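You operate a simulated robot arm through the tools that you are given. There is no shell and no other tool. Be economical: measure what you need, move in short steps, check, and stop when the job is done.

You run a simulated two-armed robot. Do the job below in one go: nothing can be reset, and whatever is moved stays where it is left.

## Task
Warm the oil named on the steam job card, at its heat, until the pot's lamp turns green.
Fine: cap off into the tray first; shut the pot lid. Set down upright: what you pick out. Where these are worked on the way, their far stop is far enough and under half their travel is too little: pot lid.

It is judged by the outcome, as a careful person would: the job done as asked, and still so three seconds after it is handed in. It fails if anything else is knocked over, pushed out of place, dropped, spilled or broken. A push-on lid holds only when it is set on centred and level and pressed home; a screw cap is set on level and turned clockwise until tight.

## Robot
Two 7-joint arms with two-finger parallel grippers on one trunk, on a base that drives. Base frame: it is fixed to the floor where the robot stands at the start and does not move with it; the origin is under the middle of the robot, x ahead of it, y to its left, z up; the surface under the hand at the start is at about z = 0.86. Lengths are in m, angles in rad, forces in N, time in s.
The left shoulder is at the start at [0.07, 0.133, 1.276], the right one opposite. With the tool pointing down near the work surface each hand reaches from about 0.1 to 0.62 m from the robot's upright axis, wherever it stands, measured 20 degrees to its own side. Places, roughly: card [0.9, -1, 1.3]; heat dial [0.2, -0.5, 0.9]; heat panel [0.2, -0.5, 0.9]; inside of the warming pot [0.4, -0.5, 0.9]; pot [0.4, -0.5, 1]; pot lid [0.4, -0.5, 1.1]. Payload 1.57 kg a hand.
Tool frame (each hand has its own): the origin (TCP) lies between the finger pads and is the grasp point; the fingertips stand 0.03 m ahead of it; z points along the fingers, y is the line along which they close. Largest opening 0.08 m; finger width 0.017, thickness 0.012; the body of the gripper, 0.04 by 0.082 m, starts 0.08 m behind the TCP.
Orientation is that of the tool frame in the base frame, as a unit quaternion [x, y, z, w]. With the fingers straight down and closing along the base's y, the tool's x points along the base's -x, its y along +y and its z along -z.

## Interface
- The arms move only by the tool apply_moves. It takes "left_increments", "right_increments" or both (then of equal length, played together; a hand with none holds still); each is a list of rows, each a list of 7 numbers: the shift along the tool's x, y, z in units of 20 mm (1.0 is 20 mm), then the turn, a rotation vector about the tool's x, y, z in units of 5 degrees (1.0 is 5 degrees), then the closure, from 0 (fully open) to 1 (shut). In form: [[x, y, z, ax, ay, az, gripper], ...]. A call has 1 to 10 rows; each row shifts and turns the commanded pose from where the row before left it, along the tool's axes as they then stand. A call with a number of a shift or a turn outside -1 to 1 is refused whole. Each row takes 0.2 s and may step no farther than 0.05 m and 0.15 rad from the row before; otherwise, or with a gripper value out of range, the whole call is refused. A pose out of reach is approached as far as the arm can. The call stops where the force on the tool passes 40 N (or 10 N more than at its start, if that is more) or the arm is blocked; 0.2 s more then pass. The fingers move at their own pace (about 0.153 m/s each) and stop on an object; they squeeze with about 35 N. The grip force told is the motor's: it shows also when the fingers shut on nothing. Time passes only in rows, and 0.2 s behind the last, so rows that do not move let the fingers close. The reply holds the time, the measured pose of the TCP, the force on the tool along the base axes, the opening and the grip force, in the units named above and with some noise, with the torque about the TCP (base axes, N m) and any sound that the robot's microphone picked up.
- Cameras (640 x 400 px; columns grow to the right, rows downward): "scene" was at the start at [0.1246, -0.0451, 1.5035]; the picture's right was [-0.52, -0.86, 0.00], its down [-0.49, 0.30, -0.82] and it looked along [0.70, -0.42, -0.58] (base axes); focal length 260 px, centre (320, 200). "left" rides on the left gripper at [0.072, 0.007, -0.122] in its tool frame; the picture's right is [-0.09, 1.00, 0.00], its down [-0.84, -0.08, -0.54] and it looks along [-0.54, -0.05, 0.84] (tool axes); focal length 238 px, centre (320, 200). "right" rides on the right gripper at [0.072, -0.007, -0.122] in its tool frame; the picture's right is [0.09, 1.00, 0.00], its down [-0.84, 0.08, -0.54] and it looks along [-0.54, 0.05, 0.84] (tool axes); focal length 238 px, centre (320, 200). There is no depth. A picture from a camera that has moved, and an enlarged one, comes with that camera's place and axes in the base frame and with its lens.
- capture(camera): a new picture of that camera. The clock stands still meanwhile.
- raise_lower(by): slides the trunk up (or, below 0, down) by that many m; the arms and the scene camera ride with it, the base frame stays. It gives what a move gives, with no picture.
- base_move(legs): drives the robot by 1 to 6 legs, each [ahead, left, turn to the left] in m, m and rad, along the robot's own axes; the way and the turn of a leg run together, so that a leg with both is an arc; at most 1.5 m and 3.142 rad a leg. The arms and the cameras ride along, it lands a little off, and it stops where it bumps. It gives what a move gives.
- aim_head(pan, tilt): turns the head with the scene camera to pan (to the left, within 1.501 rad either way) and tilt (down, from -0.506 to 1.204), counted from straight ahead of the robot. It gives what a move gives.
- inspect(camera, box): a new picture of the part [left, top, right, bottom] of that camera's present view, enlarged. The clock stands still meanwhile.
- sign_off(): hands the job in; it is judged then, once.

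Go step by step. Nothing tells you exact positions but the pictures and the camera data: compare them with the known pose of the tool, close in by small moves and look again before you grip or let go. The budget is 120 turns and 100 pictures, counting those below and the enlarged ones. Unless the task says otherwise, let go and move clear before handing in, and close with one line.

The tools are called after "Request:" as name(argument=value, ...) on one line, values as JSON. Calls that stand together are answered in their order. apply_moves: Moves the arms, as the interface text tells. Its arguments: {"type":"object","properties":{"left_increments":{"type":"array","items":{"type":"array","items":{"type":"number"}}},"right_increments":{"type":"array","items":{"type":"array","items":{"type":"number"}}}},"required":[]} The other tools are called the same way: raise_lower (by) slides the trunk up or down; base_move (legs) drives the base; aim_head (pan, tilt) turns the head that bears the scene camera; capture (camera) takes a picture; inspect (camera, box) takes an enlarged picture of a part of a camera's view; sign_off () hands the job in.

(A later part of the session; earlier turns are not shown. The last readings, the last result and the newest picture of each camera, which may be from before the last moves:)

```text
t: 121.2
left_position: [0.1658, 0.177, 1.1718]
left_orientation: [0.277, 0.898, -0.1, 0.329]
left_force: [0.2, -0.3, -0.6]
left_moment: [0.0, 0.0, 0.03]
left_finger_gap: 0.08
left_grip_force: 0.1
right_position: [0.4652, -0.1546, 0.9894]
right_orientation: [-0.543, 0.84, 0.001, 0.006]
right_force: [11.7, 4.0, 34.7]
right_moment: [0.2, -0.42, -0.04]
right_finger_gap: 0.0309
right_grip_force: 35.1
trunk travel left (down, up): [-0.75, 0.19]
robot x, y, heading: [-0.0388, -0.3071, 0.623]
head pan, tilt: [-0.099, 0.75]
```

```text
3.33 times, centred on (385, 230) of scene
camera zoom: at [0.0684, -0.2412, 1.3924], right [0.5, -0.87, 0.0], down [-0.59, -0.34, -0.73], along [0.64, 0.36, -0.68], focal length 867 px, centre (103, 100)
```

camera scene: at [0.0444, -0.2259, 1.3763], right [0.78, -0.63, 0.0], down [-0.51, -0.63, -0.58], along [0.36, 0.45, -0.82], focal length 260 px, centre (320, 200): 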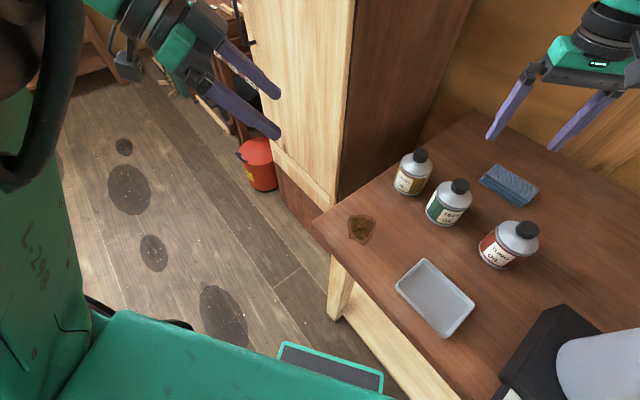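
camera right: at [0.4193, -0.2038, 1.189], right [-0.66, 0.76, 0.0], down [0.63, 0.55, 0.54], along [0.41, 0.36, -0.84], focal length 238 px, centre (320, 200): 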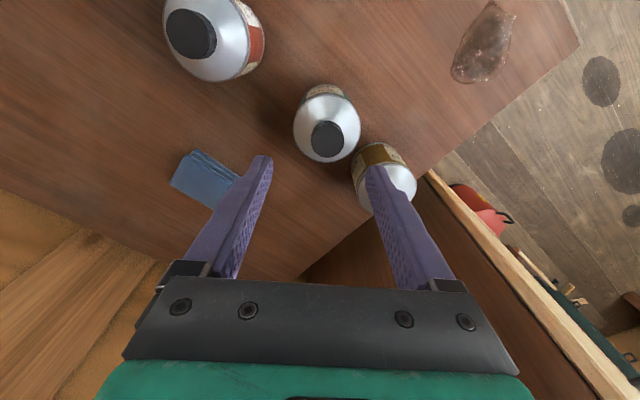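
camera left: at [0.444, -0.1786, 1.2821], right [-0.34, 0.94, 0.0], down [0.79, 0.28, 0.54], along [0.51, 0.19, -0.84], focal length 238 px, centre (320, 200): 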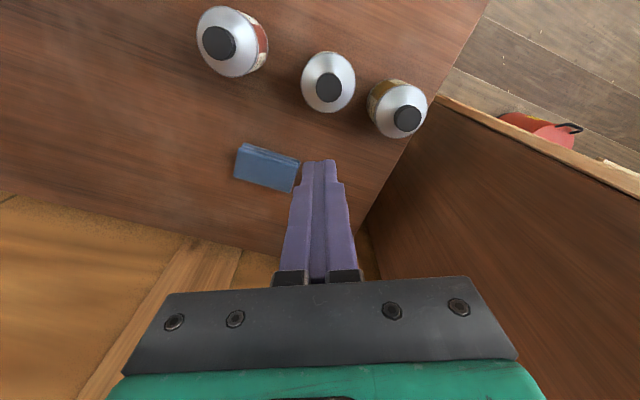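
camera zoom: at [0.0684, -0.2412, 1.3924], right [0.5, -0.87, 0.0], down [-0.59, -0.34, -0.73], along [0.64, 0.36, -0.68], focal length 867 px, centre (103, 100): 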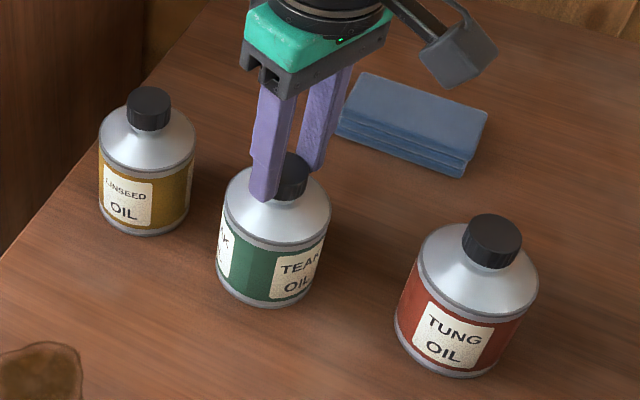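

The bottle stays put while the cap turns. Two more strokes, then a lift test.

Request:
apply_moves(right_increments=[[0, 0, -0.25, 0, 0, 0, 1], [0, 0, 0, 0, 0, 0, 0.4], [0, 0, 0, 0, 0, 1, 0.4], [0, 0, 0, 0, 0, 1, 0.4], [0, 0, 0, 0, 0, 1, 0.4], [0, 0, 0, 0, 0, 1, 0.4], [0, 0, 0, 0, 0, 1, 0.4], [0, 0, 0, 0, 0, 1, 0.4], [0, 0, 0, 0, 0, 1, 0.4], [0, 0, 0, 0, 0, 1, 0.4]])

Request:
apply_moves(right_increments=[[0, 0, 0, 0, 0, 0, 1], [0, 0, 0, 0, 0, 0, 1], [0, 0, 0.22, 0, 0, -1, 1], [0, 0, 0, 0, 0, -1, 1], [0, 0, 0, 0, 0, -1, 1], [0, 0, 0, 0, 0, -1, 1], [0, 0, 0, 0, 0, -1, 1], [0, 0, 0, 0, 0, -1, 1], [0, 0, 0, 0, 0, -1, 1], [0, 0, 0, 0, 0, -1, 1]])

Request:
apply_moves(right_increments=[[0, 0, -0.22, 0, 0, 0, 1], [0, 0, 0, 0, 0, 0, 0.4], [0, 0, 0, 0, 0, 1, 0.4], [0, 0, 0, 0, 0, 1, 0.4], [0, 0, 0, 0, 0, 1, 0.4], [0, 0, 0, 0, 0, 1, 0.4], [0, 0, 0, 0, 0, 1, 0.4], [0, 0, 0, 0, 0, 1, 0.4], [0, 0, 0, 0, 0, 1, 0.4], [0, 0, 0, 0, 0, 1, 0.4]])

Request:
apply_moves(right_increments=[[0, 0, 0, 0, 0, 0, 1], [0, 0, 0, 0, 0, 0, 1], [0, 0, 0.22, 0, 0, -1, 1], [0, 0, 0, 0, 0, -1, 1], [0, 0, 0, 0, 0, -1, 1], [0, 0, 0, 0, 0, -1, 1], [0, 0, 0, 0, 0, -1, 1], [0, 0, 0, 0, 0, -1, 1], [0, 0, 0, 0, 0, -1, 1], [0, 0, 0, 0, 0, -1, 1]])

Request:
apply_moves(right_increments=[[0, 0, -0.5, 0, 0, 0, 1], [0, 0, -0.4, 0, 0, 0, 1], [0, 0, 0, 0, 0, 0, 1]])

Request:
inspect(camera="scene", box=[300, 170, 470, 290])

```text
t: 123.4
left_position: [0.1685, 0.178, 1.1705]
left_orientation: [0.275, 0.898, -0.1, 0.329]
left_force: [0.6, 0.4, 0.0]
left_moment: [-0.01, -0.03, -0.01]
left_finger_gap: 0.08
left_grip_force: 0.1
right_position: [0.4655, -0.1543, 0.9902]
right_orientation: [-0.222, 0.975, 0.001, 0.001]
right_force: [0.2, -0.4, -0.2]
right_moment: [0.0, 0.02, -0.01]
right_finger_gap: 0.0481
right_grip_force: 0.1
trunk travel left (down, up): [-0.75, 0.19]
robot x, y, heading: [-0.0403, -0.3097, 0.617]
head pan, tilt: [-0.099, 0.75]
```

```text
t: 125.6
left_position: [0.1665, 0.1779, 1.1718]
left_orientation: [0.275, 0.898, -0.1, 0.33]
left_force: [0.8, -0.2, 0.4]
left_moment: [0.0, 0.01, 0.03]
left_finger_gap: 0.0796
left_grip_force: 0.0
right_position: [0.4649, -0.1524, 0.9897]
right_orientation: [-0.543, 0.84, 0.001, 0.005]
right_force: [10.4, 5.6, 30.0]
right_moment: [0.24, -0.29, -0.04]
right_finger_gap: 0.031
right_grip_force: 35.0
trunk travel left (down, up): [-0.75, 0.19]
robot x, y, heading: [-0.041, -0.3107, 0.625]
head pan, tilt: [-0.099, 0.75]
```

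```text
t: 127.8
left_position: [0.168, 0.1784, 1.1708]
left_orientation: [0.274, 0.898, -0.1, 0.328]
left_force: [0.5, -0.6, -0.5]
left_moment: [0.05, 0.01, -0.01]
left_finger_gap: 0.0799
left_grip_force: 0.0
right_position: [0.4671, -0.1539, 0.9916]
right_orientation: [-0.222, 0.975, 0.001, 0.002]
right_force: [0.1, 0.8, -0.1]
right_moment: [0.02, -0.01, -0.01]
right_finger_gap: 0.0481
right_grip_force: 0.1
trunk travel left (down, up): [-0.75, 0.19]
robot x, y, heading: [-0.0412, -0.3118, 0.624]
head pan, tilt: [-0.099, 0.75]
```

```text
t: 130.0
left_position: [0.1652, 0.1777, 1.1706]
left_orientation: [0.276, 0.898, -0.1, 0.329]
left_force: [0.9, 0.2, -0.1]
left_moment: [-0.04, -0.01, 0.0]
left_finger_gap: 0.0802
left_grip_force: 0.0
right_position: [0.464, -0.152, 0.9899]
right_orientation: [-0.543, 0.839, 0.0, 0.005]
right_force: [8.2, 5.9, 32.2]
right_moment: [0.19, -0.2, 0.0]
right_finger_gap: 0.0315
right_grip_force: 35.1
trunk travel left (down, up): [-0.75, 0.19]
robot x, y, heading: [-0.0405, -0.3088, 0.616]
head pan, tilt: [-0.099, 0.75]
```

```text
t: 130.8
left_position: [0.1678, 0.1767, 1.1699]
left_orientation: [0.275, 0.898, -0.101, 0.328]
left_force: [0.1, -0.2, -0.3]
left_moment: [-0.01, -0.01, 0.02]
left_finger_gap: 0.0803
left_grip_force: 0.0
right_position: [0.4649, -0.1548, 1.0025]
right_orientation: [-0.543, 0.84, -0.001, 0.0]
right_force: [0.1, 0.0, -4.2]
right_moment: [0.01, -0.01, -0.01]
right_finger_gap: 0.0312
right_grip_force: 34.9
trunk travel left (down, up): [-0.75, 0.19]
robot x, y, heading: [-0.0435, -0.3098, 0.62]
head pan, tilt: [-0.099, 0.75]
```

```text
3.33 times, centred on (385, 230) of scene
camera zoom: at [0.0711, -0.2399, 1.3919], right [0.5, -0.87, 0.0], down [-0.59, -0.34, -0.73], along [0.63, 0.36, -0.68], focal length 867 px, centre (103, 100)
```

zoom: 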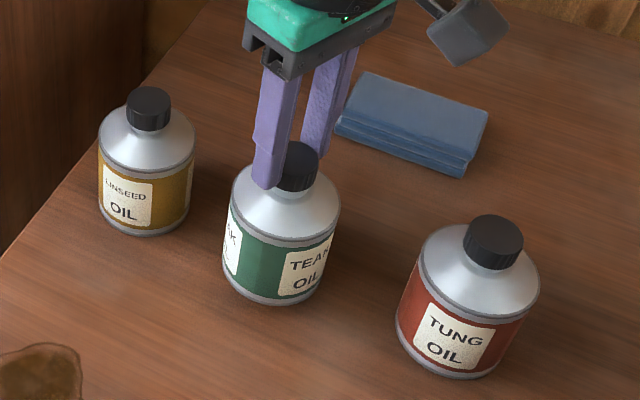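

Still attached, though the cap sits visibly higher than on its neighbours, so it is unscrewing. I'll set it back down and do more strokes.

Request:
apply_moves(right_increments=[[0, 0, 0.6, 0, 0, 0, 1], [0, 0, 0, 0, 0, 0, 0.4], [0, 0, 0, 0, 0, 1, 0.4], [0, 0, 0, 0, 0, 1, 0.4], [0, 0, 0, 0, 0, 1, 0.4], [0, 0, 0, 0, 0, 1, 0.4], [0, 0, 0, 0, 0, 1, 0.4], [0, 0, 0, 0, 0, 1, 0.4], [0, 0, 0, 0, 0, 1, 0.4], [0, 0, 0, 0, 0, 1, 0.4]])

Request:
apply_moves(right_increments=[[0, 0, 0, 0, 0, 0, 1], [0, 0, 0, 0, 0, 0, 1], [0, 0, 0.2, 0, 0, -1, 1], [0, 0, 0, 0, 0, -1, 1], [0, 0, 0, 0, 0, -1, 1], [0, 0, 0, 0, 0, -1, 1], [0, 0, 0, 0, 0, -1, 1], [0, 0, 0, 0, 0, -1, 1], [0, 0, 0, 0, 0, -1, 1], [0, 0, 0, 0, 0, -1, 1]])

Request:
apply_moves(right_increments=[[0, 0, -0.2, 0, 0, 0, 1], [0, 0, 0, 0, 0, 0, 0.4], [0, 0, 0, 0, 0, 1, 0.4], [0, 0, 0, 0, 0, 1, 0.4], [0, 0, 0, 0, 0, 1, 0.4], [0, 0, 0, 0, 0, 1, 0.4], [0, 0, 0, 0, 0, 1, 0.4], [0, 0, 0, 0, 0, 1, 0.4], [0, 0, 0, 0, 0, 1, 0.4], [0, 0, 0, 0, 0, 1, 0.4]])

Request:
apply_moves(right_increments=[[0, 0, 0, 0, 0, 0, 1], [0, 0, 0, 0, 0, 0, 1], [0, 0, 0.2, 0, 0, -1, 1], [0, 0, 0, 0, 0, -1, 1], [0, 0, 0, 0, 0, -1, 1], [0, 0, 0, 0, 0, -1, 1], [0, 0, 0, 0, 0, -1, 1], [0, 0, 0, 0, 0, -1, 1], [0, 0, 0, 0, 0, -1, 1], [0, 0, 0, 0, 0, -1, 1]])

Request:
apply_moves(right_increments=[[0, 0, -0.2, 0, 0, 0, 1], [0, 0, 0, 0, 0, 0, 0.4], [0, 0, 0, 0, 0, 1, 0.4], [0, 0, 0, 0, 0, 1, 0.4], [0, 0, 0, 0, 0, 1, 0.4], [0, 0, 0, 0, 0, 1, 0.4], [0, 0, 0, 0, 0, 1, 0.4], [0, 0, 0, 0, 0, 1, 0.4], [0, 0, 0, 0, 0, 1, 0.4], [0, 0, 0, 0, 0, 1, 0.4]])

Request:
apply_moves(right_increments=[[0, 0, 0, 0, 0, 0, 1], [0, 0, 0, 0, 0, 0, 1], [0, 0, 0.2, 0, 0, -1, 1], [0, 0, 0, 0, 0, -1, 1], [0, 0, 0, 0, 0, -1, 1], [0, 0, 0, 0, 0, -1, 1], [0, 0, 0, 0, 0, -1, 1], [0, 0, 0, 0, 0, -1, 1], [0, 0, 0, 0, 0, -1, 1], [0, 0, 0, 0, 0, -1, 1]])

Request:
apply_moves(right_increments=[[0, 0, -0.5, 0, 0, 0, 1], [0, 0, -0.4, 0, 0, 0, 1], [0, 0, 0, 0, 0, 0, 1]])

Request:
inspect(camera="scene", box=[300, 170, 470, 290])

```text
t: 133.0
left_position: [0.1692, 0.178, 1.1708]
left_orientation: [0.275, 0.898, -0.1, 0.329]
left_force: [0.2, 0.0, -0.3]
left_moment: [0.0, -0.01, -0.02]
left_finger_gap: 0.08
left_grip_force: 0.1
right_position: [0.4661, -0.1531, 0.9922]
right_orientation: [-0.222, 0.975, 0.0, 0.002]
right_force: [-0.6, -0.1, 0.0]
right_moment: [-0.02, 0.01, -0.01]
right_finger_gap: 0.0481
right_grip_force: 0.0
trunk travel left (down, up): [-0.75, 0.19]
robot x, y, heading: [-0.0427, -0.3134, 0.616]
head pan, tilt: [-0.099, 0.75]
```

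```text
t: 135.2
left_position: [0.1658, 0.1788, 1.1717]
left_orientation: [0.276, 0.898, -0.1, 0.329]
left_force: [1.1, -0.3, -0.4]
left_moment: [0.0, -0.01, 0.04]
left_finger_gap: 0.0802
left_grip_force: 0.0
right_position: [0.464, -0.1537, 0.992]
right_orientation: [-0.543, 0.84, 0.0, 0.005]
right_force: [9.2, 7.1, 28.0]
right_moment: [0.18, -0.28, -0.03]
right_finger_gap: 0.0313
right_grip_force: 35.1
trunk travel left (down, up): [-0.75, 0.19]
robot x, y, heading: [-0.0418, -0.3096, 0.618]
head pan, tilt: [-0.099, 0.75]
```

```text
t: 137.4
left_position: [0.1686, 0.1777, 1.1701]
left_orientation: [0.276, 0.898, -0.1, 0.328]
left_force: [0.0, 0.1, 1.1]
left_moment: [0.02, 0.03, -0.02]
left_finger_gap: 0.0799
left_grip_force: 0.0
right_position: [0.4664, -0.1543, 0.9944]
right_orientation: [-0.221, 0.975, 0.0, 0.002]
right_force: [-0.1, -0.4, 0.7]
right_moment: [0.02, -0.03, -0.02]
right_finger_gap: 0.0477
right_grip_force: 0.0
trunk travel left (down, up): [-0.75, 0.19]
robot x, y, heading: [-0.0437, -0.3104, 0.619]
head pan, tilt: [-0.099, 0.75]
```

```text
t: 139.6
left_position: [0.1675, 0.1784, 1.1714]
left_orientation: [0.276, 0.897, -0.101, 0.329]
left_force: [-0.1, 0.2, 0.8]
left_moment: [0.01, 0.0, -0.04]
left_finger_gap: 0.08
left_grip_force: 0.1
right_position: [0.4645, -0.1554, 0.989]
right_orientation: [-0.543, 0.84, -0.001, 0.003]
right_force: [-1.8, 1.8, 3.6]
right_moment: [0.04, 0.12, -0.03]
right_finger_gap: 0.031
right_grip_force: 35.9
trunk travel left (down, up): [-0.75, 0.19]
robot x, y, heading: [-0.0404, -0.3134, 0.618]
head pan, tilt: [-0.099, 0.75]
```

```text
t: 141.8
left_position: [0.168, 0.1771, 1.1705]
left_orientation: [0.275, 0.898, -0.1, 0.328]
left_force: [0.3, 0.4, -0.4]
left_moment: [0.02, 0.01, 0.01]
left_finger_gap: 0.08
left_grip_force: 0.1
right_position: [0.4659, -0.1541, 0.9924]
right_orientation: [-0.221, 0.975, 0.001, 0.001]
right_force: [0.5, -0.3, 0.0]
right_moment: [-0.03, 0.03, 0.0]
right_finger_gap: 0.0481
right_grip_force: 0.0
trunk travel left (down, up): [-0.75, 0.19]
robot x, y, heading: [-0.0411, -0.3095, 0.617]
head pan, tilt: [-0.099, 0.75]
```

```text
t: 144.0
left_position: [0.1637, 0.1785, 1.1725]
left_orientation: [0.275, 0.897, -0.1, 0.33]
left_force: [-0.2, -0.1, 0.0]
left_moment: [0.0, -0.02, -0.03]
left_finger_gap: 0.0803
left_grip_force: 0.0
right_position: [0.4622, -0.1535, 0.9913]
right_orientation: [-0.544, 0.839, -0.001, 0.003]
right_force: [-2.5, 6.8, 26.7]
right_moment: [0.06, 0.21, -0.07]
right_finger_gap: 0.0305
right_grip_force: 34.2
trunk travel left (down, up): [-0.75, 0.19]
robot x, y, heading: [-0.0389, -0.309, 0.619]
head pan, tilt: [-0.099, 0.75]
```

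```text
t: 144.8
left_position: [0.1689, 0.1777, 1.1718]
left_orientation: [0.275, 0.898, -0.1, 0.328]
left_force: [-0.6, 0.4, 0.4]
left_moment: [0.0, -0.01, -0.02]
left_finger_gap: 0.0801
left_grip_force: 0.0
right_position: [0.465, -0.1551, 1.0058]
right_orientation: [-0.542, 0.84, 0.0, 0.002]
right_force: [0.5, 0.0, -0.7]
right_moment: [0.01, -0.01, 0.02]
right_finger_gap: 0.0305
right_grip_force: 35.5
trunk travel left (down, up): [-0.75, 0.19]
robot x, y, heading: [-0.0358, -0.3098, 0.623]
head pan, tilt: [-0.099, 0.75]
```

```text
3.33 times, centred on (385, 230) of scene
camera zoom: at [0.0707, -0.24, 1.392], right [0.5, -0.87, 0.0], down [-0.59, -0.34, -0.73], along [0.63, 0.36, -0.68], focal length 867 px, centre (103, 100)
```

zoom: 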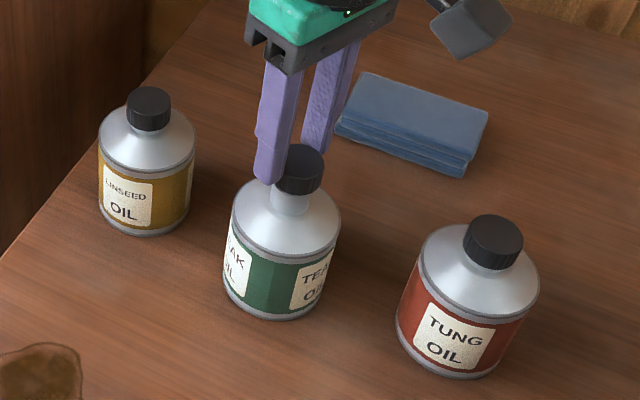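

The cap is off, the neck is visible and the force is only the cap's weight. I'll lift it and carry it over to the tray at about (0.30, -0.253).

Request:
apply_moves(right_increments=[[0, 0, -1, 0, 0, 0, 1], [0, 0, -1, 0, 0, 0, 1], [0, 0, -1, 0, 0, 0, 1], [0.98, 0.69, -0.5, 0, 0, 0.5, 1], [0.98, 0.69, 0, 0, 0, 0, 1], [0.98, 0.69, 0, 0, 0, 0, 1], [0.98, 0.69, 0, 0, 0, 0, 1], [0.98, 0.69, 0, 0, 0, 0, 1], [0.98, 0.69, 0, 0, 0, 0, 1], [0.98, 0.69, 0, 0, 0, 0, 1]])

Request:
capture(camera="right")

Request:
capture(camera="scene")

```text
t: 147.0
left_position: [0.167, 0.1771, 1.1711]
left_orientation: [0.276, 0.898, -0.1, 0.328]
left_force: [-1.2, 0.5, -0.7]
left_moment: [0.01, 0.01, 0.02]
left_finger_gap: 0.0801
left_grip_force: 0.1
right_position: [0.3154, -0.2361, 1.0765]
right_orientation: [-0.523, 0.852, 0.0, 0.002]
right_force: [0.4, -1.2, -0.6]
right_moment: [0.01, -0.01, 0.02]
right_finger_gap: 0.0305
right_grip_force: 34.5
trunk travel left (down, up): [-0.75, 0.19]
robot x, y, heading: [-0.0422, -0.3103, 0.619]
head pan, tilt: [-0.099, 0.75]
```

```text
25 pictures are left
camera right: at [0.2885, -0.302, 1.1986], right [-0.93, 0.37, 0.0], down [0.31, 0.78, 0.55], along [0.2, 0.51, -0.84], focal length 238 px, centre (320, 200)
```

right: 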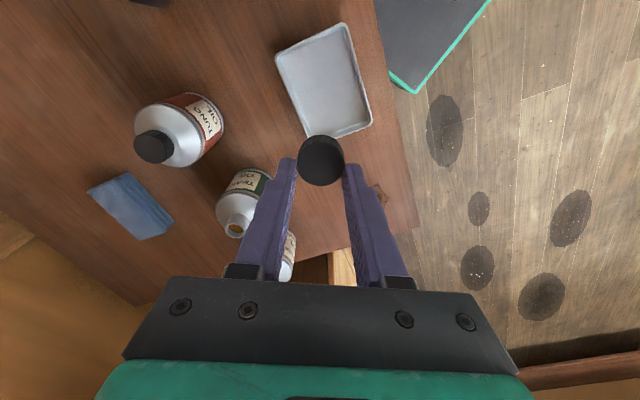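

```text
24 pictures are left
camera scene: at [0.0699, -0.241, 1.3922], right [0.5, -0.87, 0.0], down [-0.59, -0.34, -0.73], along [0.64, 0.36, -0.68], focal length 260 px, centre (320, 200)
```

scene: 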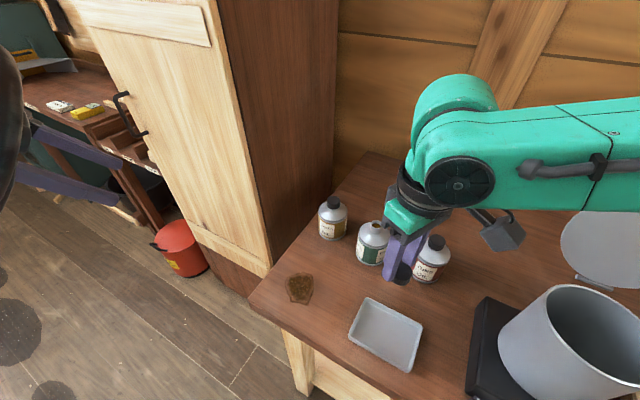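

I'll move over the tray centre (0.299, -0.260), lower the cap onto its floor and release.

Request:
apply_moves(right_increments=[[0.72, 0.08, 0, 0, 0, 0, 1], [0.71, 0.09, 0.5, 0, 0, 0, 1], [0, 0, 1, 0, 0, 0, 1], [0, 0, 1, 0, 0, 0, 1], [0, 0, 1, 0, 0, 0, 1], [0, 0, 1, 0, 0, 0, 1], [0, 0, 1, 0, 0, 0, 1], [0, 0, 1, 0, 0, 0, 1], [0, 0, 1, 0, 0, 0, 1]])

Request:
capture(camera="right")

```text
t: 149.0
left_position: [0.1686, 0.1788, 1.1713]
left_orientation: [0.275, 0.898, -0.1, 0.328]
left_force: [-0.4, -0.5, -0.2]
left_moment: [-0.02, -0.01, -0.03]
left_finger_gap: 0.08
left_grip_force: 0.1
right_position: [0.3031, -0.256, 1.0471]
right_orientation: [-0.523, 0.852, 0.001, 0.003]
right_force: [-1.8, -0.6, 0.4]
right_moment: [0.01, 0.04, 0.0]
right_finger_gap: 0.0307
right_grip_force: 35.2
right hand out of reach, approached as far as the arm can: row 4, 5, 6, 7, 8, 9
trunk travel left (down, up): [-0.75, 0.19]
robot x, y, heading: [-0.0401, -0.3119, 0.624]
head pan, tilt: [-0.099, 0.75]
```

```text
23 pictures are left
camera right: at [0.2751, -0.3223, 1.1693], right [-0.93, 0.37, 0.0], down [0.31, 0.78, 0.55], along [0.2, 0.51, -0.84], focal length 238 px, centre (320, 200)
```

right: 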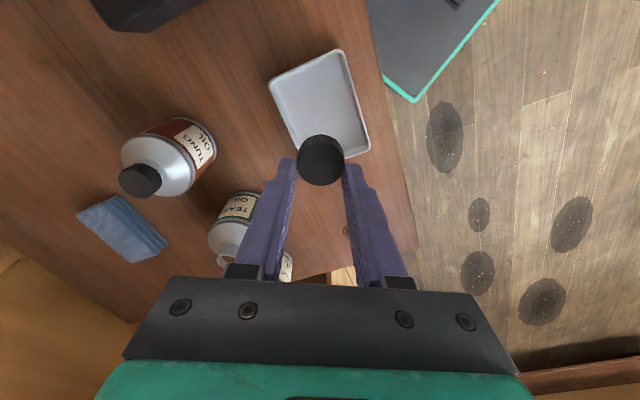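

Too close for the arm to go lower. I'll back the base up 12 cm, re-extend, and try again.

Request:
base_move(legs=[[-0.13, 0, 0]])

Request:
apply_moves(right_increments=[[-0.97, -0.4, 0, 0, 0, 0.6, 1], [-0.97, -0.4, 0, 0, 0, 0.6, 1], [-0.97, -0.35, 0, 0, 0, 0.6, 1], [-0.97, -0.3, 0, 0, 0, 0.6, 1], [-0.97, -0.25, 0, 0, 0, 0.6, 1]])

```text
t: 150.2
left_position: [0.0648, 0.1027, 1.1693]
left_orientation: [0.275, 0.898, -0.1, 0.328]
left_force: [-0.5, 0.4, -0.5]
left_moment: [-0.04, 0.0, -0.05]
left_finger_gap: 0.0801
left_grip_force: 0.0
right_position: [0.1992, -0.3304, 1.0461]
right_orientation: [-0.524, 0.852, 0.001, 0.0]
right_force: [0.6, 0.2, 0.0]
right_moment: [0.01, 0.0, 0.0]
right_finger_gap: 0.0305
right_grip_force: 35.1
trunk travel left (down, up): [-0.75, 0.19]
robot x, y, heading: [-0.15, -0.3885, 0.616]
head pan, tilt: [-0.099, 0.75]
```

```text
t: 151.4
left_position: [0.0644, 0.1034, 1.1707]
left_orientation: [0.275, 0.898, -0.1, 0.328]
left_force: [0.2, -0.6, -0.3]
left_moment: [0.01, 0.02, -0.03]
left_finger_gap: 0.0804
left_grip_force: 0.0
right_position: [0.2787, -0.2659, 1.0469]
right_orientation: [-0.407, 0.913, 0.001, 0.002]
right_force: [0.2, 0.0, -1.1]
right_moment: [-0.02, 0.02, -0.02]
right_finger_gap: 0.0303
right_grip_force: 35.3
trunk travel left (down, up): [-0.75, 0.19]
robot x, y, heading: [-0.1483, -0.3857, 0.624]
head pan, tilt: [-0.099, 0.75]
```

Request:
apply_moves(right_increments=[[-0.9, -0.54, 0, 0, 0, 0, 1], [0, 0, 1, 0, 0, 0, 1], [0, 0, 1, 0, 0, 0, 1], [0, 0, 1, 0, 0, 0, 1], [0, 0, 1, 0, 0, 0, 1], [0, 0, 1, 0, 0, 0, 1], [0, 0, 1, 0, 0, 0, 1], [0, 0, 0.9, 0, 0, 0, 1]])

Request:
capture(camera="right")

```text
t: 153.2
left_position: [0.0644, 0.1033, 1.1708]
left_orientation: [0.276, 0.898, -0.101, 0.328]
left_force: [-0.3, 0.4, 0.2]
left_moment: [0.03, 0.02, 0.0]
left_finger_gap: 0.08
left_grip_force: 0.0
right_position: [0.2973, -0.2608, 0.9076]
right_orientation: [-0.408, 0.913, 0.001, 0.002]
right_force: [-0.3, 0.0, -0.5]
right_moment: [0.0, 0.0, 0.02]
right_finger_gap: 0.0307
right_grip_force: 34.8
trunk travel left (down, up): [-0.75, 0.19]
robot x, y, heading: [-0.1469, -0.3879, 0.619]
head pan, tilt: [-0.099, 0.75]
```

```text
22 pictures are left
camera right: at [0.2551, -0.3186, 1.0307], right [-0.8, 0.6, 0.0], down [0.5, 0.67, 0.55], along [0.33, 0.44, -0.84], focal length 238 px, centre (320, 200)
```

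right: 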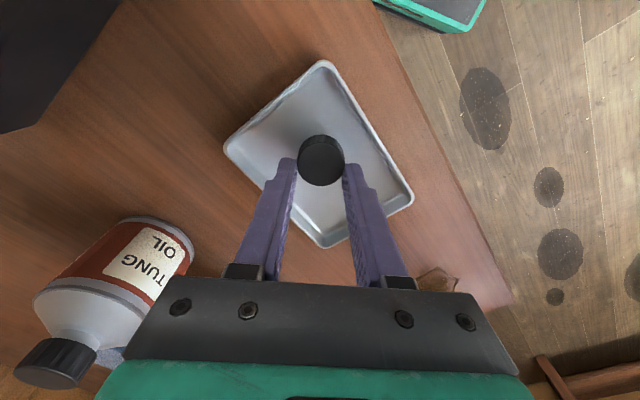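

The cap is centred over the tray. I'll lower the last few mm, release and rise.

Request:
apply_moves(right_increments=[[0, 0, 0.15, 0, 0, 0, 1], [0, 0, 0.1, 0, 0, 0, 1], [0, 0, 0, 0, 0, 0, 0.3], [0, 0, 0, 0, 0, 0, 0.3], [0, 0, -0.8, 0, 0, 0, 0.3], [0, 0, -1, 0, 0, 0, 0.3], [0, 0, -1, 0, 0, 0, 0.3], [0, 0, -1, 0, 0, 0, 0.3], [0, 0, -1, 0, 0, 0, 0.3], [0, 0, -1, 0, 0, 0, 0.3]])

Request:
capture(camera="right")

```text
t: 155.4
left_position: [0.0624, 0.1007, 1.1713]
left_orientation: [0.275, 0.898, -0.099, 0.327]
left_force: [0.2, -0.3, 0.6]
left_moment: [-0.03, 0.01, 0.01]
left_finger_gap: 0.0801
left_grip_force: 0.0
right_position: [0.2976, -0.2618, 1.0218]
right_orientation: [-0.407, 0.913, 0.001, 0.002]
right_force: [0.2, 0.0, -0.5]
right_moment: [0.01, -0.03, 0.0]
right_finger_gap: 0.0561
right_grip_force: 0.0
trunk travel left (down, up): [-0.75, 0.19]
robot x, y, heading: [-0.1481, -0.387, 0.618]
head pan, tilt: [-0.099, 0.75]
```

```text
21 pictures are left
camera right: at [0.2545, -0.3194, 1.1444], right [-0.8, 0.6, 0.0], down [0.5, 0.67, 0.55], along [0.33, 0.44, -0.84], focal length 238 px, centre (320, 200)
```

right: 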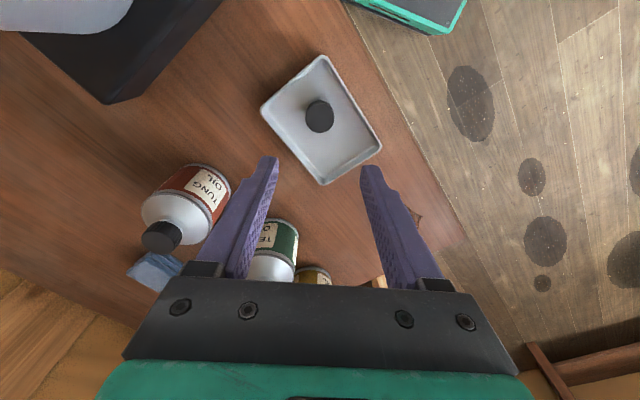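

The cap rests in the tray. I'll rise, drive forward again and go back to the open bottle's neck.

Request:
apply_moves(right_increments=[[0, 0, -1, 0, 0, 0, 0.3], [0, 0, -1, 0, 0, 0, 0.3], [0, 0, -1, 0, 0, 0, 0.3]])

Request:
base_move(legs=[[0.13, 0, 0]])

Request:
apply_moves(right_increments=[[-0.9, -0.3, 0, 0, 0, 0.5, 0.3], [-0.9, -0.3, 0, 0, 0, 0.5, 0.3], [-0.9, -0.3, 0, 0, 0, 0.5, 0.3]])

Request:
capture(camera="right")

```text
t: 156.2
left_position: [0.0636, 0.1014, 1.1719]
left_orientation: [0.275, 0.898, -0.101, 0.328]
left_force: [-0.3, 0.1, -0.2]
left_moment: [0.01, 0.0, -0.02]
left_finger_gap: 0.0799
left_grip_force: 0.1
right_position: [0.2983, -0.2624, 1.0819]
right_orientation: [-0.409, 0.913, 0.001, 0.002]
right_force: [-0.1, -0.2, 0.1]
right_moment: [-0.02, -0.03, -0.01]
right_finger_gap: 0.0558
right_grip_force: 0.1
trunk travel left (down, up): [-0.75, 0.19]
robot x, y, heading: [-0.1449, -0.3877, 0.624]
head pan, tilt: [-0.099, 0.75]
```

```text
t: 157.5
left_position: [0.1651, 0.1755, 1.1728]
left_orientation: [0.276, 0.898, -0.1, 0.329]
left_force: [-0.8, 0.3, 0.8]
left_moment: [0.03, -0.01, 0.02]
left_finger_gap: 0.08
left_grip_force: 0.1
right_position: [0.4013, -0.1862, 1.0812]
right_orientation: [-0.408, 0.913, 0.002, 0.003]
right_force: [-0.5, -0.3, 0.2]
right_moment: [0.06, -0.02, -0.07]
right_finger_gap: 0.056
right_grip_force: 0.0
trunk travel left (down, up): [-0.75, 0.19]
robot x, y, heading: [-0.0403, -0.3121, 0.629]
head pan, tilt: [-0.099, 0.75]
```

```text
t: 158.3
left_position: [0.1689, 0.1784, 1.1708]
left_orientation: [0.275, 0.898, -0.1, 0.328]
left_force: [0.7, -0.2, 0.1]
left_moment: [0.01, 0.01, 0.02]
left_finger_gap: 0.0802
left_grip_force: 0.0
right_position: [0.4532, -0.1596, 1.0809]
right_orientation: [-0.346, 0.938, 0.002, 0.001]
right_force: [-0.8, 0.8, -0.3]
right_moment: [0.0, 0.02, 0.01]
right_finger_gap: 0.0558
right_grip_force: 0.1
trunk travel left (down, up): [-0.75, 0.19]
robot x, y, heading: [-0.0419, -0.3073, 0.619]
head pan, tilt: [-0.099, 0.75]
```

```text
20 pictures are left
camera right: at [0.4038, -0.2109, 1.2039], right [-0.72, 0.7, 0.0], down [0.58, 0.6, 0.55], along [0.38, 0.39, -0.84], focal length 238 px, centre (320, 200)
```

right: 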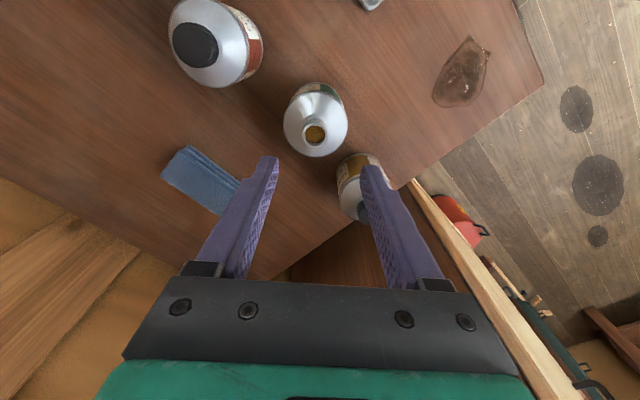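

Neck mouth at about (0.459, -0.163). I'll align, descend and grip the neck.

Request:
apply_moves(right_increments=[[-0.11, -0.33, 0.3, 0, 0, 0, 0.3], [0, 0, 0.9, 0, 0, 0, 0.3], [0, 0, 0.9, 0, 0, 0, 0.3], [0, 0, 0.9, 0, 0, 0, 0.3], [0, 0, 0.9, 0, 0, 0, 0.3], [0, 0, 0.9, 0, 0, 0, 0.3]])

Request:
capture(camera="right")

```text
t: 159.7
left_position: [0.1679, 0.1778, 1.1705]
left_orientation: [0.276, 0.898, -0.101, 0.328]
left_force: [-0.4, 0.3, -0.1]
left_moment: [0.01, 0.05, 0.0]
left_finger_gap: 0.0798
left_grip_force: 0.1
right_position: [0.4614, -0.1637, 0.9842]
right_orientation: [-0.348, 0.938, 0.001, 0.003]
right_force: [-0.1, -0.5, 0.8]
right_moment: [-0.01, -0.01, -0.02]
right_finger_gap: 0.056
right_grip_force: 0.1
trunk travel left (down, up): [-0.75, 0.19]
robot x, y, heading: [-0.04, -0.3159, 0.617]
head pan, tilt: [-0.099, 0.75]
```

```text
19 pictures are left
camera right: at [0.4094, -0.2142, 1.1068], right [-0.72, 0.69, 0.0], down [0.58, 0.6, 0.55], along [0.38, 0.39, -0.84], focal length 238 px, centre (320, 200)
```

right: 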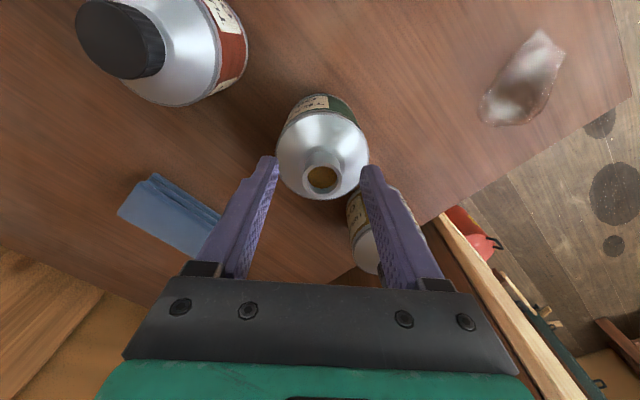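

Aligned. I'll grip the neck and lift a little.

Request:
apply_moves(right_increments=[[0, 0.1, 0.2, 0, 0, 0, 0.3], [0, 0, 0, 0, 0, 0, 1], [0, 0, 0, 0, 0, 0, 1], [0, 0, 0, 0, 0, 0, 1], [0, 0, -0.5, 0, 0, 0, 1], [0, 0, -0.5, 0, 0, 0, 1], [0, 0, 0, 0, 0, 0, 1]])

Request:
capture(camera="scene")

```text
t: 161.3
left_position: [0.1682, 0.1773, 1.1705]
left_orientation: [0.275, 0.898, -0.1, 0.328]
left_force: [0.2, 0.5, 0.3]
left_moment: [-0.02, -0.01, 0.02]
left_finger_gap: 0.0803
left_grip_force: 0.0
right_position: [0.4598, -0.1611, 1.0011]
right_orientation: [-0.348, 0.938, 0.001, 0.002]
right_force: [0.5, 0.1, -4.2]
right_moment: [0.01, 0.01, 0.01]
right_finger_gap: 0.0248
right_grip_force: 35.5
trunk travel left (down, up): [-0.75, 0.19]
robot x, y, heading: [-0.0436, -0.3111, 0.622]
head pan, tilt: [-0.099, 0.75]
```

```text
18 pictures are left
camera scene: at [0.071, -0.2402, 1.3919], right [0.5, -0.87, 0.0], down [-0.59, -0.34, -0.73], along [0.63, 0.36, -0.68], focal length 260 px, centre (320, 200)
```

scene: 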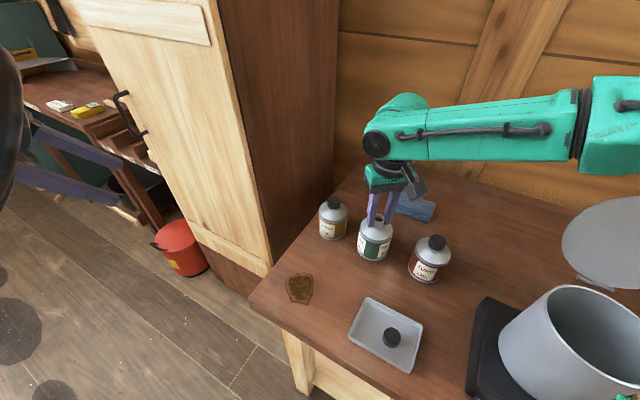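

The open bottle hangs securely by its neck (4.2 N). I'll raise it well above pot height before driving to the pot.

Request:
apply_moves(right_increments=[[0, 0, -1, 0, 0, 0, 1], [0, 0, -1, 0, 0, 0, 1], [0, 0, -1, 0, 0, 0, 1], [0, 0, -1, 0, 0, 0, 1], [0, 0, -1, 0, 0, 0, 1]])

Request:
raise_lower(by=0.15)

Request:
base_move(legs=[[-0.15, 0, 0]])

Request:
capture(camera="scene")

```text
t: 162.5
left_position: [0.1672, 0.1773, 1.171]
left_orientation: [0.276, 0.898, -0.101, 0.328]
left_force: [-0.2, -0.4, 0.2]
left_moment: [0.0, 0.0, 0.0]
left_finger_gap: 0.08
left_grip_force: 0.0
right_position: [0.4587, -0.163, 1.1022]
right_orientation: [-0.348, 0.937, 0.002, 0.001]
right_force: [0.2, -0.1, -2.9]
right_moment: [-0.04, 0.02, -0.02]
right_finger_gap: 0.0252
right_grip_force: 34.6
trunk travel left (down, up): [-0.75, 0.19]
robot x, y, heading: [-0.0405, -0.3097, 0.627]
head pan, tilt: [-0.099, 0.75]
```

```text
t: 164.3
left_position: [0.1682, 0.1792, 1.3201]
left_orientation: [0.275, 0.898, -0.101, 0.327]
left_force: [-0.1, -0.5, -0.4]
left_moment: [0.0, -0.02, -0.03]
left_finger_gap: 0.08
left_grip_force: 0.1
right_position: [0.46, -0.1626, 1.2527]
right_orientation: [-0.348, 0.938, 0.001, 0.001]
right_force: [0.0, 0.4, -3.6]
right_moment: [-0.01, 0.01, -0.01]
right_finger_gap: 0.0251
right_grip_force: 35.0
trunk travel left (down, up): [-0.9, 0.04]
robot x, y, heading: [-0.0377, -0.3089, 0.626]
head pan, tilt: [-0.099, 0.75]
```

```text
t: 165.6
left_position: [0.0499, 0.0938, 1.3187]
left_orientation: [0.275, 0.899, -0.102, 0.326]
left_force: [-0.2, -0.1, 0.4]
left_moment: [-0.01, 0.01, -0.06]
left_finger_gap: 0.0803
left_grip_force: 0.0
right_position: [0.3417, -0.2473, 1.2496]
right_orientation: [-0.347, 0.938, 0.001, 0.0]
right_force: [0.2, 1.2, -3.3]
right_moment: [-0.02, 0.02, -0.03]
right_finger_gap: 0.0251
right_grip_force: 34.9
trunk travel left (down, up): [-0.9, 0.04]
robot x, y, heading: [-0.166, -0.4004, 0.622]
head pan, tilt: [-0.099, 0.75]
```

```text
17 pictures are left
camera scene: at [-0.0472, -0.3246, 1.5415], right [0.5, -0.87, 0.0], down [-0.59, -0.34, -0.73], along [0.63, 0.36, -0.68], focal length 260 px, centre (320, 200)
```

scene: 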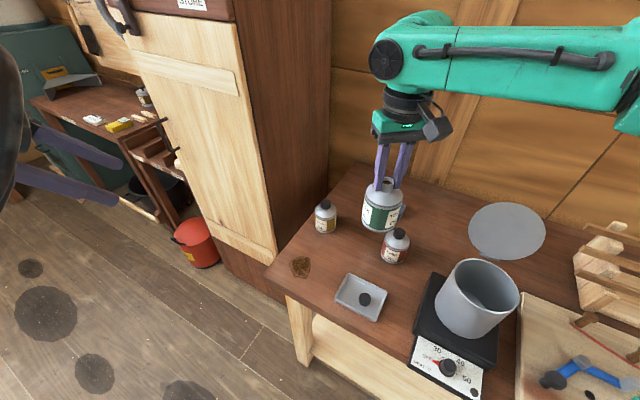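

Now turn back to face the bench and shift so the bottle comes over the pot.

Request:
base_move(legs=[[0, 0, -0.622], [0.025, 0.085, 0]])

Request:
aim_head(pan=-0.35, tilt=0.75)

Request:
capture(camera="scene")

Request:
capture(camera="right")

```text
t: 168.5
left_position: [0.3184, -0.0528, 1.3235]
left_orientation: [0.543, 0.768, -0.195, 0.279]
left_force: [0.8, -0.2, 0.0]
left_moment: [0.05, -0.02, 0.01]
left_finger_gap: 0.0801
left_grip_force: 0.0
right_position: [0.3513, -0.4978, 1.2513]
right_orientation: [-0.039, 0.999, 0.004, 0.003]
right_force: [-0.8, -0.4, -4.2]
right_moment: [0.04, -0.02, 0.01]
right_finger_gap: 0.0253
right_grip_force: 35.1
trunk travel left (down, up): [-0.9, 0.04]
robot x, y, heading: [-0.1341, -0.3159, -0.012]
head pan, tilt: [-0.099, 0.75]
```

```text
t: 169.2
left_position: [0.3209, -0.0445, 1.322]
left_orientation: [0.541, 0.768, -0.197, 0.281]
left_force: [0.8, 0.1, 0.1]
left_moment: [0.01, 0.01, -0.02]
left_finger_gap: 0.0803
left_grip_force: 0.1
right_position: [0.3543, -0.4918, 1.2523]
right_orientation: [-0.039, 0.999, 0.0, 0.002]
right_force: [-0.5, 0.1, -3.7]
right_moment: [-0.02, 0.01, -0.03]
right_finger_gap: 0.025
right_grip_force: 35.0
trunk travel left (down, up): [-0.9, 0.04]
robot x, y, heading: [-0.1375, -0.3153, -0.013]
head pan, tilt: [-0.351, 0.75]
```

```text
16 pictures are left
camera scene: at [-0.0104, -0.345, 1.5419], right [-0.35, -0.94, 0.0], down [-0.64, 0.24, -0.73], along [0.68, -0.26, -0.68], focal length 260 px, centre (320, 200)
```

scene: 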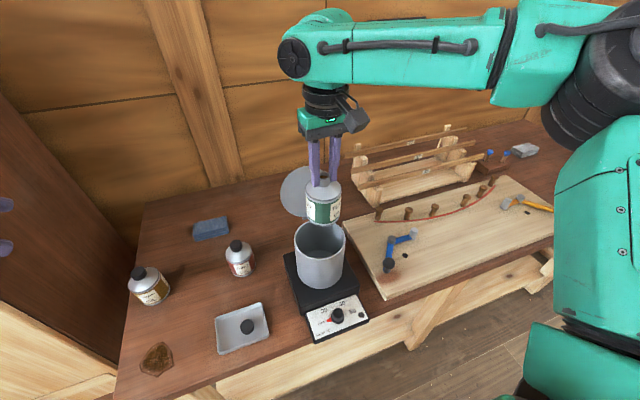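

```text
15 pictures are left
camera right: at [0.2828, -0.5027, 1.3741], right [-0.17, 0.99, 0.0], down [0.83, 0.14, 0.55], along [0.54, 0.09, -0.84], focal length 238 px, centre (320, 200)
```

right: 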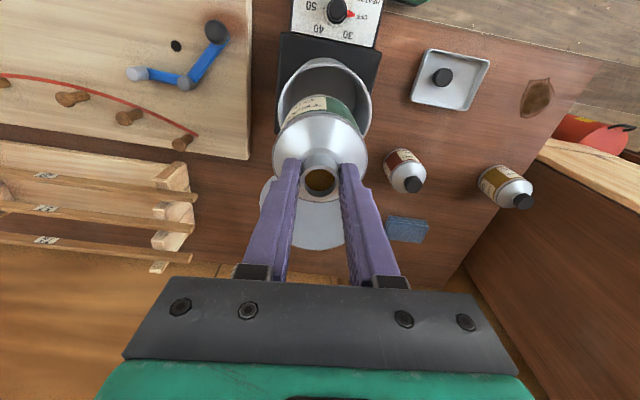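

The bottle hangs upright nearly centred above the pot; rim centre estimate (0.357, -0.486). I'll centre it and lower partway, then check.

Request:
apply_moves(right_increments=[[-0.17, 0.27, 0, 0, 0, 0, 1], [0, 0, 0.8, 0, 0, 0, 1], [0, 0, 0.8, 0, 0, 0, 1], [0, 0, 0.8, 0, 0, 0, 1], [0, 0, 0.8, 0, 0, 0, 1], [0, 0, 0, 0, 0, 0, 1]])

Request:
inspect(camera="scene", box=[250, 130, 390, 300])

Request:
capture(camera="right")

```text
t: 170.6
left_position: [0.3207, -0.0437, 1.322]
left_orientation: [0.541, 0.768, -0.197, 0.281]
left_force: [0.1, -0.6, -1.0]
left_moment: [-0.01, -0.01, 0.03]
left_finger_gap: 0.0801
left_grip_force: 0.2
right_position: [0.3584, -0.4846, 1.1848]
right_orientation: [-0.039, 0.999, 0.0, 0.002]
right_force: [0.2, 0.6, -4.7]
right_moment: [0.01, 0.02, -0.01]
right_finger_gap: 0.0253
right_grip_force: 34.8
trunk travel left (down, up): [-0.9, 0.04]
robot x, y, heading: [-0.1374, -0.3158, -0.009]
head pan, tilt: [-0.351, 0.75]
```

```text
2.35 times, centred on (320, 215) of scene
camera zoom: at [-0.0101, -0.3439, 1.5419], right [-0.35, -0.94, 0.0], down [-0.64, 0.24, -0.73], along [0.68, -0.26, -0.68], focal length 612 px, centre (320, 165)
```

zoom: 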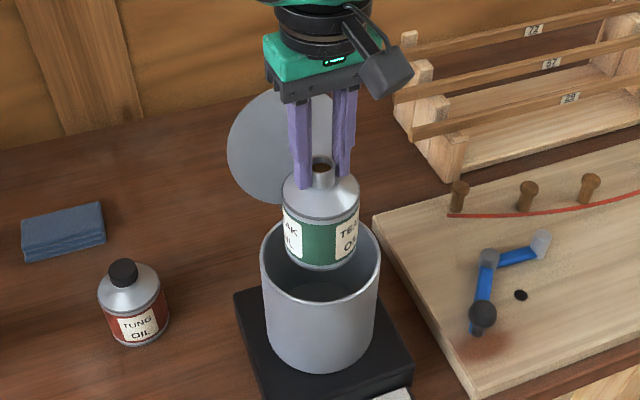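

```text
13 pictures are left
camera right: at [0.2867, -0.4966, 1.3089], right [-0.17, 0.99, 0.0], down [0.83, 0.14, 0.54], along [0.54, 0.09, -0.84], focal length 238 px, centre (320, 200)
```

right: 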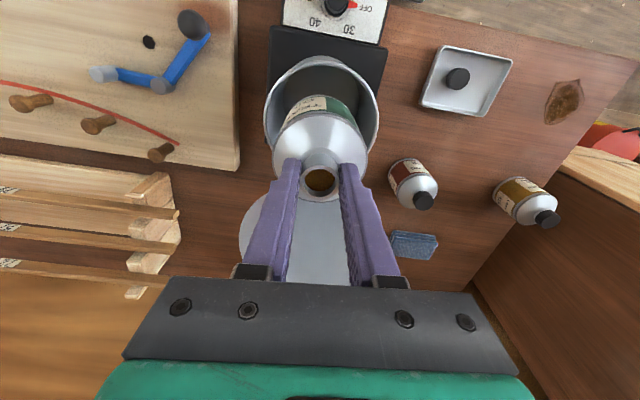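

The bottle is centred in the rim (0.357, -0.485). I'll lower it into the pot.

Request:
apply_moves(right_increments=[[0, 0, 0.8, 0, 0, 0, 1], [0, 0, 0.8, 0, 0, 0, 1], [0, 0, 0.8, 0, 0, 0, 1], [0, 0, 0.8, 0, 0, 0, 1], [0, 0, 0.8, 0, 0, 0, 1], [0, 0, 0.8, 0, 0, 0, 1], [0, 0, 0.8, 0, 0, 0, 1], [0, 0, 0, 0, 0, 0, 1]])

Request:
apply_moves(right_increments=[[0, 0, 0.25, 0, 0, 0, 1], [0, 0, 0.25, 0, 0, 0, 1], [0, 0, 0, 0, 0, 0, 1]])

```text
t: 172.4
left_position: [0.3218, -0.0431, 1.3204]
left_orientation: [0.542, 0.767, -0.198, 0.28]
left_force: [0.6, 0.2, 0.1]
left_moment: [0.0, 0.0, 0.01]
left_finger_gap: 0.0803
left_grip_force: 0.1
right_position: [0.359, -0.4842, 1.0758]
right_orientation: [-0.039, 0.999, 0.0, 0.002]
right_force: [0.2, -0.7, -3.9]
right_moment: [-0.01, 0.01, -0.02]
right_finger_gap: 0.025
right_grip_force: 35.1
trunk travel left (down, up): [-0.9, 0.04]
robot x, y, heading: [-0.1393, -0.3167, -0.014]
head pan, tilt: [-0.351, 0.75]
```

```text
t: 173.2
left_position: [0.3207, -0.0443, 1.3205]
left_orientation: [0.542, 0.767, -0.198, 0.28]
left_force: [0.7, -0.1, 0.7]
left_moment: [0.01, 0.0, 0.01]
left_finger_gap: 0.0801
left_grip_force: 0.0
right_position: [0.359, -0.4851, 1.0656]
right_orientation: [-0.039, 0.999, 0.0, 0.001]
right_force: [0.4, -0.2, -3.7]
right_moment: [0.02, 0.0, 0.04]
right_finger_gap: 0.0254
right_grip_force: 35.1
trunk travel left (down, up): [-0.9, 0.04]
robot x, y, heading: [-0.1383, -0.3139, -0.009]
head pan, tilt: [-0.351, 0.75]
```

Still hanging free. I'll keep lowering in small steps until the floor takes the weight.

Request:
apply_moves(right_increments=[[0, 0, 0.25, 0, 0, 0, 1], [0, 0, 0.25, 0, 0, 0, 1], [0, 0, 0.25, 0, 0, 0, 1], [0, 0, 0, 0, 0, 0, 1]])

Request:
apply_moves(right_increments=[[0, 0, 0.2, 0, 0, 0, 1], [0, 0, 0.2, 0, 0, 0, 1], [0, 0, 0, 0, 0, 0, 1]])

```text
t: 174.2
left_position: [0.3202, -0.0436, 1.322]
left_orientation: [0.541, 0.768, -0.197, 0.28]
left_force: [0.8, -0.3, -0.9]
left_moment: [-0.03, 0.0, -0.01]
left_finger_gap: 0.0799
left_grip_force: 0.0
right_position: [0.3572, -0.4858, 1.0512]
right_orientation: [-0.038, 0.999, 0.002, 0.003]
right_force: [-0.4, 0.3, -2.6]
right_moment: [0.02, 0.01, 0.05]
right_finger_gap: 0.0251
right_grip_force: 34.6
trunk travel left (down, up): [-0.9, 0.04]
robot x, y, heading: [-0.1355, -0.3138, -0.008]
head pan, tilt: [-0.351, 0.75]
```

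```text
t: 175.0
left_position: [0.3203, -0.0432, 1.3202]
left_orientation: [0.541, 0.768, -0.197, 0.281]
left_force: [-0.1, -1.0, -0.5]
left_moment: [-0.03, -0.02, -0.02]
left_finger_gap: 0.0802
left_grip_force: 0.1
right_position: [0.3553, -0.4874, 1.0453]
right_orientation: [-0.039, 0.999, 0.0, 0.003]
right_force: [-0.5, 0.1, -3.4]
right_moment: [-0.02, 0.02, -0.01]
right_finger_gap: 0.025
right_grip_force: 35.3
right hand out of reach, approached as far as the arm can: row 2
trunk travel left (down, up): [-0.9, 0.04]
robot x, y, heading: [-0.1394, -0.3151, -0.014]
head pan, tilt: [-0.351, 0.75]
```

The arm is at its lower limit, so I'll finish with small trunk steps.

Request:
raise_lower(by=-0.01)

Request:
inspect(camera="right", box=[240, 30, 400, 210])

```text
t: 175.6
left_position: [0.3151, -0.0429, 1.3129]
left_orientation: [0.543, 0.766, -0.197, 0.282]
left_force: [-0.7, 0.7, 0.2]
left_moment: [-0.01, 0.03, 0.0]
left_finger_gap: 0.0802
left_grip_force: 0.0
right_position: [0.3553, -0.4863, 1.0407]
right_orientation: [-0.039, 0.999, 0.0, 0.01]
right_force: [5.0, -5.6, 36.5]
right_moment: [-0.38, -0.5, 0.0]
right_finger_gap: 0.0252
right_grip_force: 34.9
trunk travel left (down, up): [-0.89, 0.05]
robot x, y, heading: [-0.1365, -0.3157, -0.013]
head pan, tilt: [-0.351, 0.75]
```

```text
2.22 times, centred on (320, 120) of right
camera zoom: at [0.2803, -0.4979, 1.1621], right [-0.17, 0.99, 0.0], down [0.82, 0.14, 0.56], along [0.55, 0.09, -0.83], focal length 530 px, centre (320, 378)
```

zoom: 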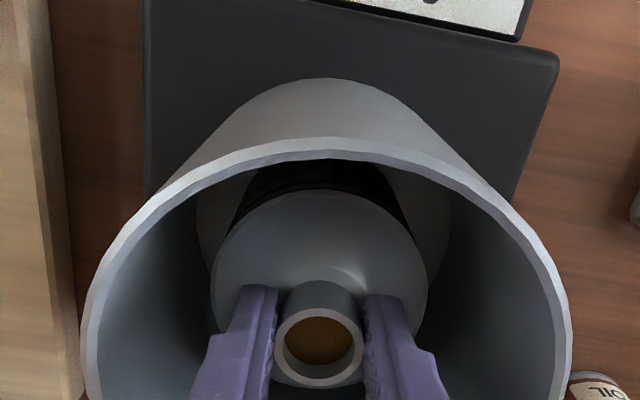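

The floor has taken the bottle. I'll relieve the push, open the fingers and withdraw straight up.

Request:
raise_lower(by=0.006)

Request:
apply_moves(right_increments=[[0, 0, 0, 0, 0, 0, 0.4], [0, 0, 0, 0, 0, 0, 0.4], [0, 0, -0.5, 0, 0, 0, 0.4], [0, 0, -1, 0, 0, 0, 0.4], [0, 0, -1, 0, 0, 0, 0.4], [0, 0, -1, 0, 0, 0, 0.4], [0, 0, -1, 0, 0, 0, 0.4], [0, 0, -1, 0, 0, 0, 0.4], [0, 0, -1, 0, 0, 0, 0.4], [0, 0, -1, 0, 0, 0, 0.4]])

Request:
capture(camera="right")

```text
t: 176.2
left_position: [0.3192, -0.0431, 1.317]
left_orientation: [0.542, 0.768, -0.197, 0.28]
left_force: [-0.1, -0.1, 0.4]
left_moment: [0.04, -0.02, 0.02]
left_finger_gap: 0.0799
left_grip_force: 0.0
right_position: [0.3537, -0.4867, 1.0411]
right_orientation: [-0.038, 0.999, 0.001, 0.003]
right_force: [4.7, -1.2, 12.1]
right_moment: [0.03, -1.12, -0.07]
right_finger_gap: 0.0252
right_grip_force: 35.5
trunk travel left (down, up): [-0.896, 0.044]
robot x, y, heading: [-0.137, -0.3175, -0.011]
head pan, tilt: [-0.351, 0.75]
```

```text
t: 178.4
left_position: [0.3201, -0.0439, 1.3166]
left_orientation: [0.541, 0.768, -0.196, 0.281]
left_force: [0.4, -0.6, -0.5]
left_moment: [-0.03, -0.01, 0.0]
left_finger_gap: 0.0799
left_grip_force: 0.0
right_position: [0.3561, -0.4891, 1.1927]
right_orientation: [-0.039, 0.999, 0.001, 0.003]
right_force: [0.3, 0.7, -0.4]
right_moment: [0.01, 0.02, -0.03]
right_finger_gap: 0.0478
right_grip_force: 0.0
trunk travel left (down, up): [-0.896, 0.044]
robot x, y, heading: [-0.137, -0.316, -0.014]
head pan, tilt: [-0.351, 0.75]
```

```text
11 pictures are left
camera right: at [0.2829, -0.4997, 1.314], right [-0.17, 0.99, 0.0], down [0.83, 0.14, 0.55], along [0.54, 0.09, -0.84], focal length 238 px, centre (320, 200)
```

right: 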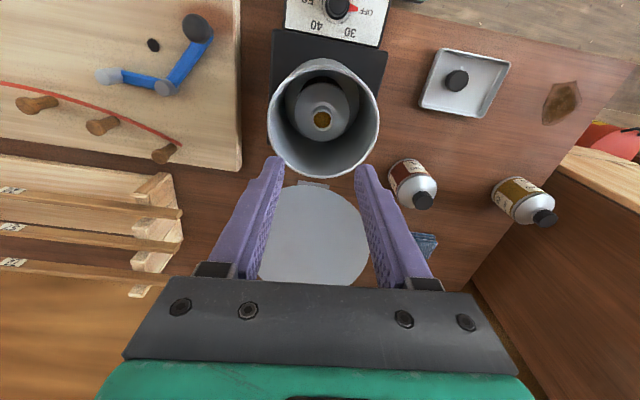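

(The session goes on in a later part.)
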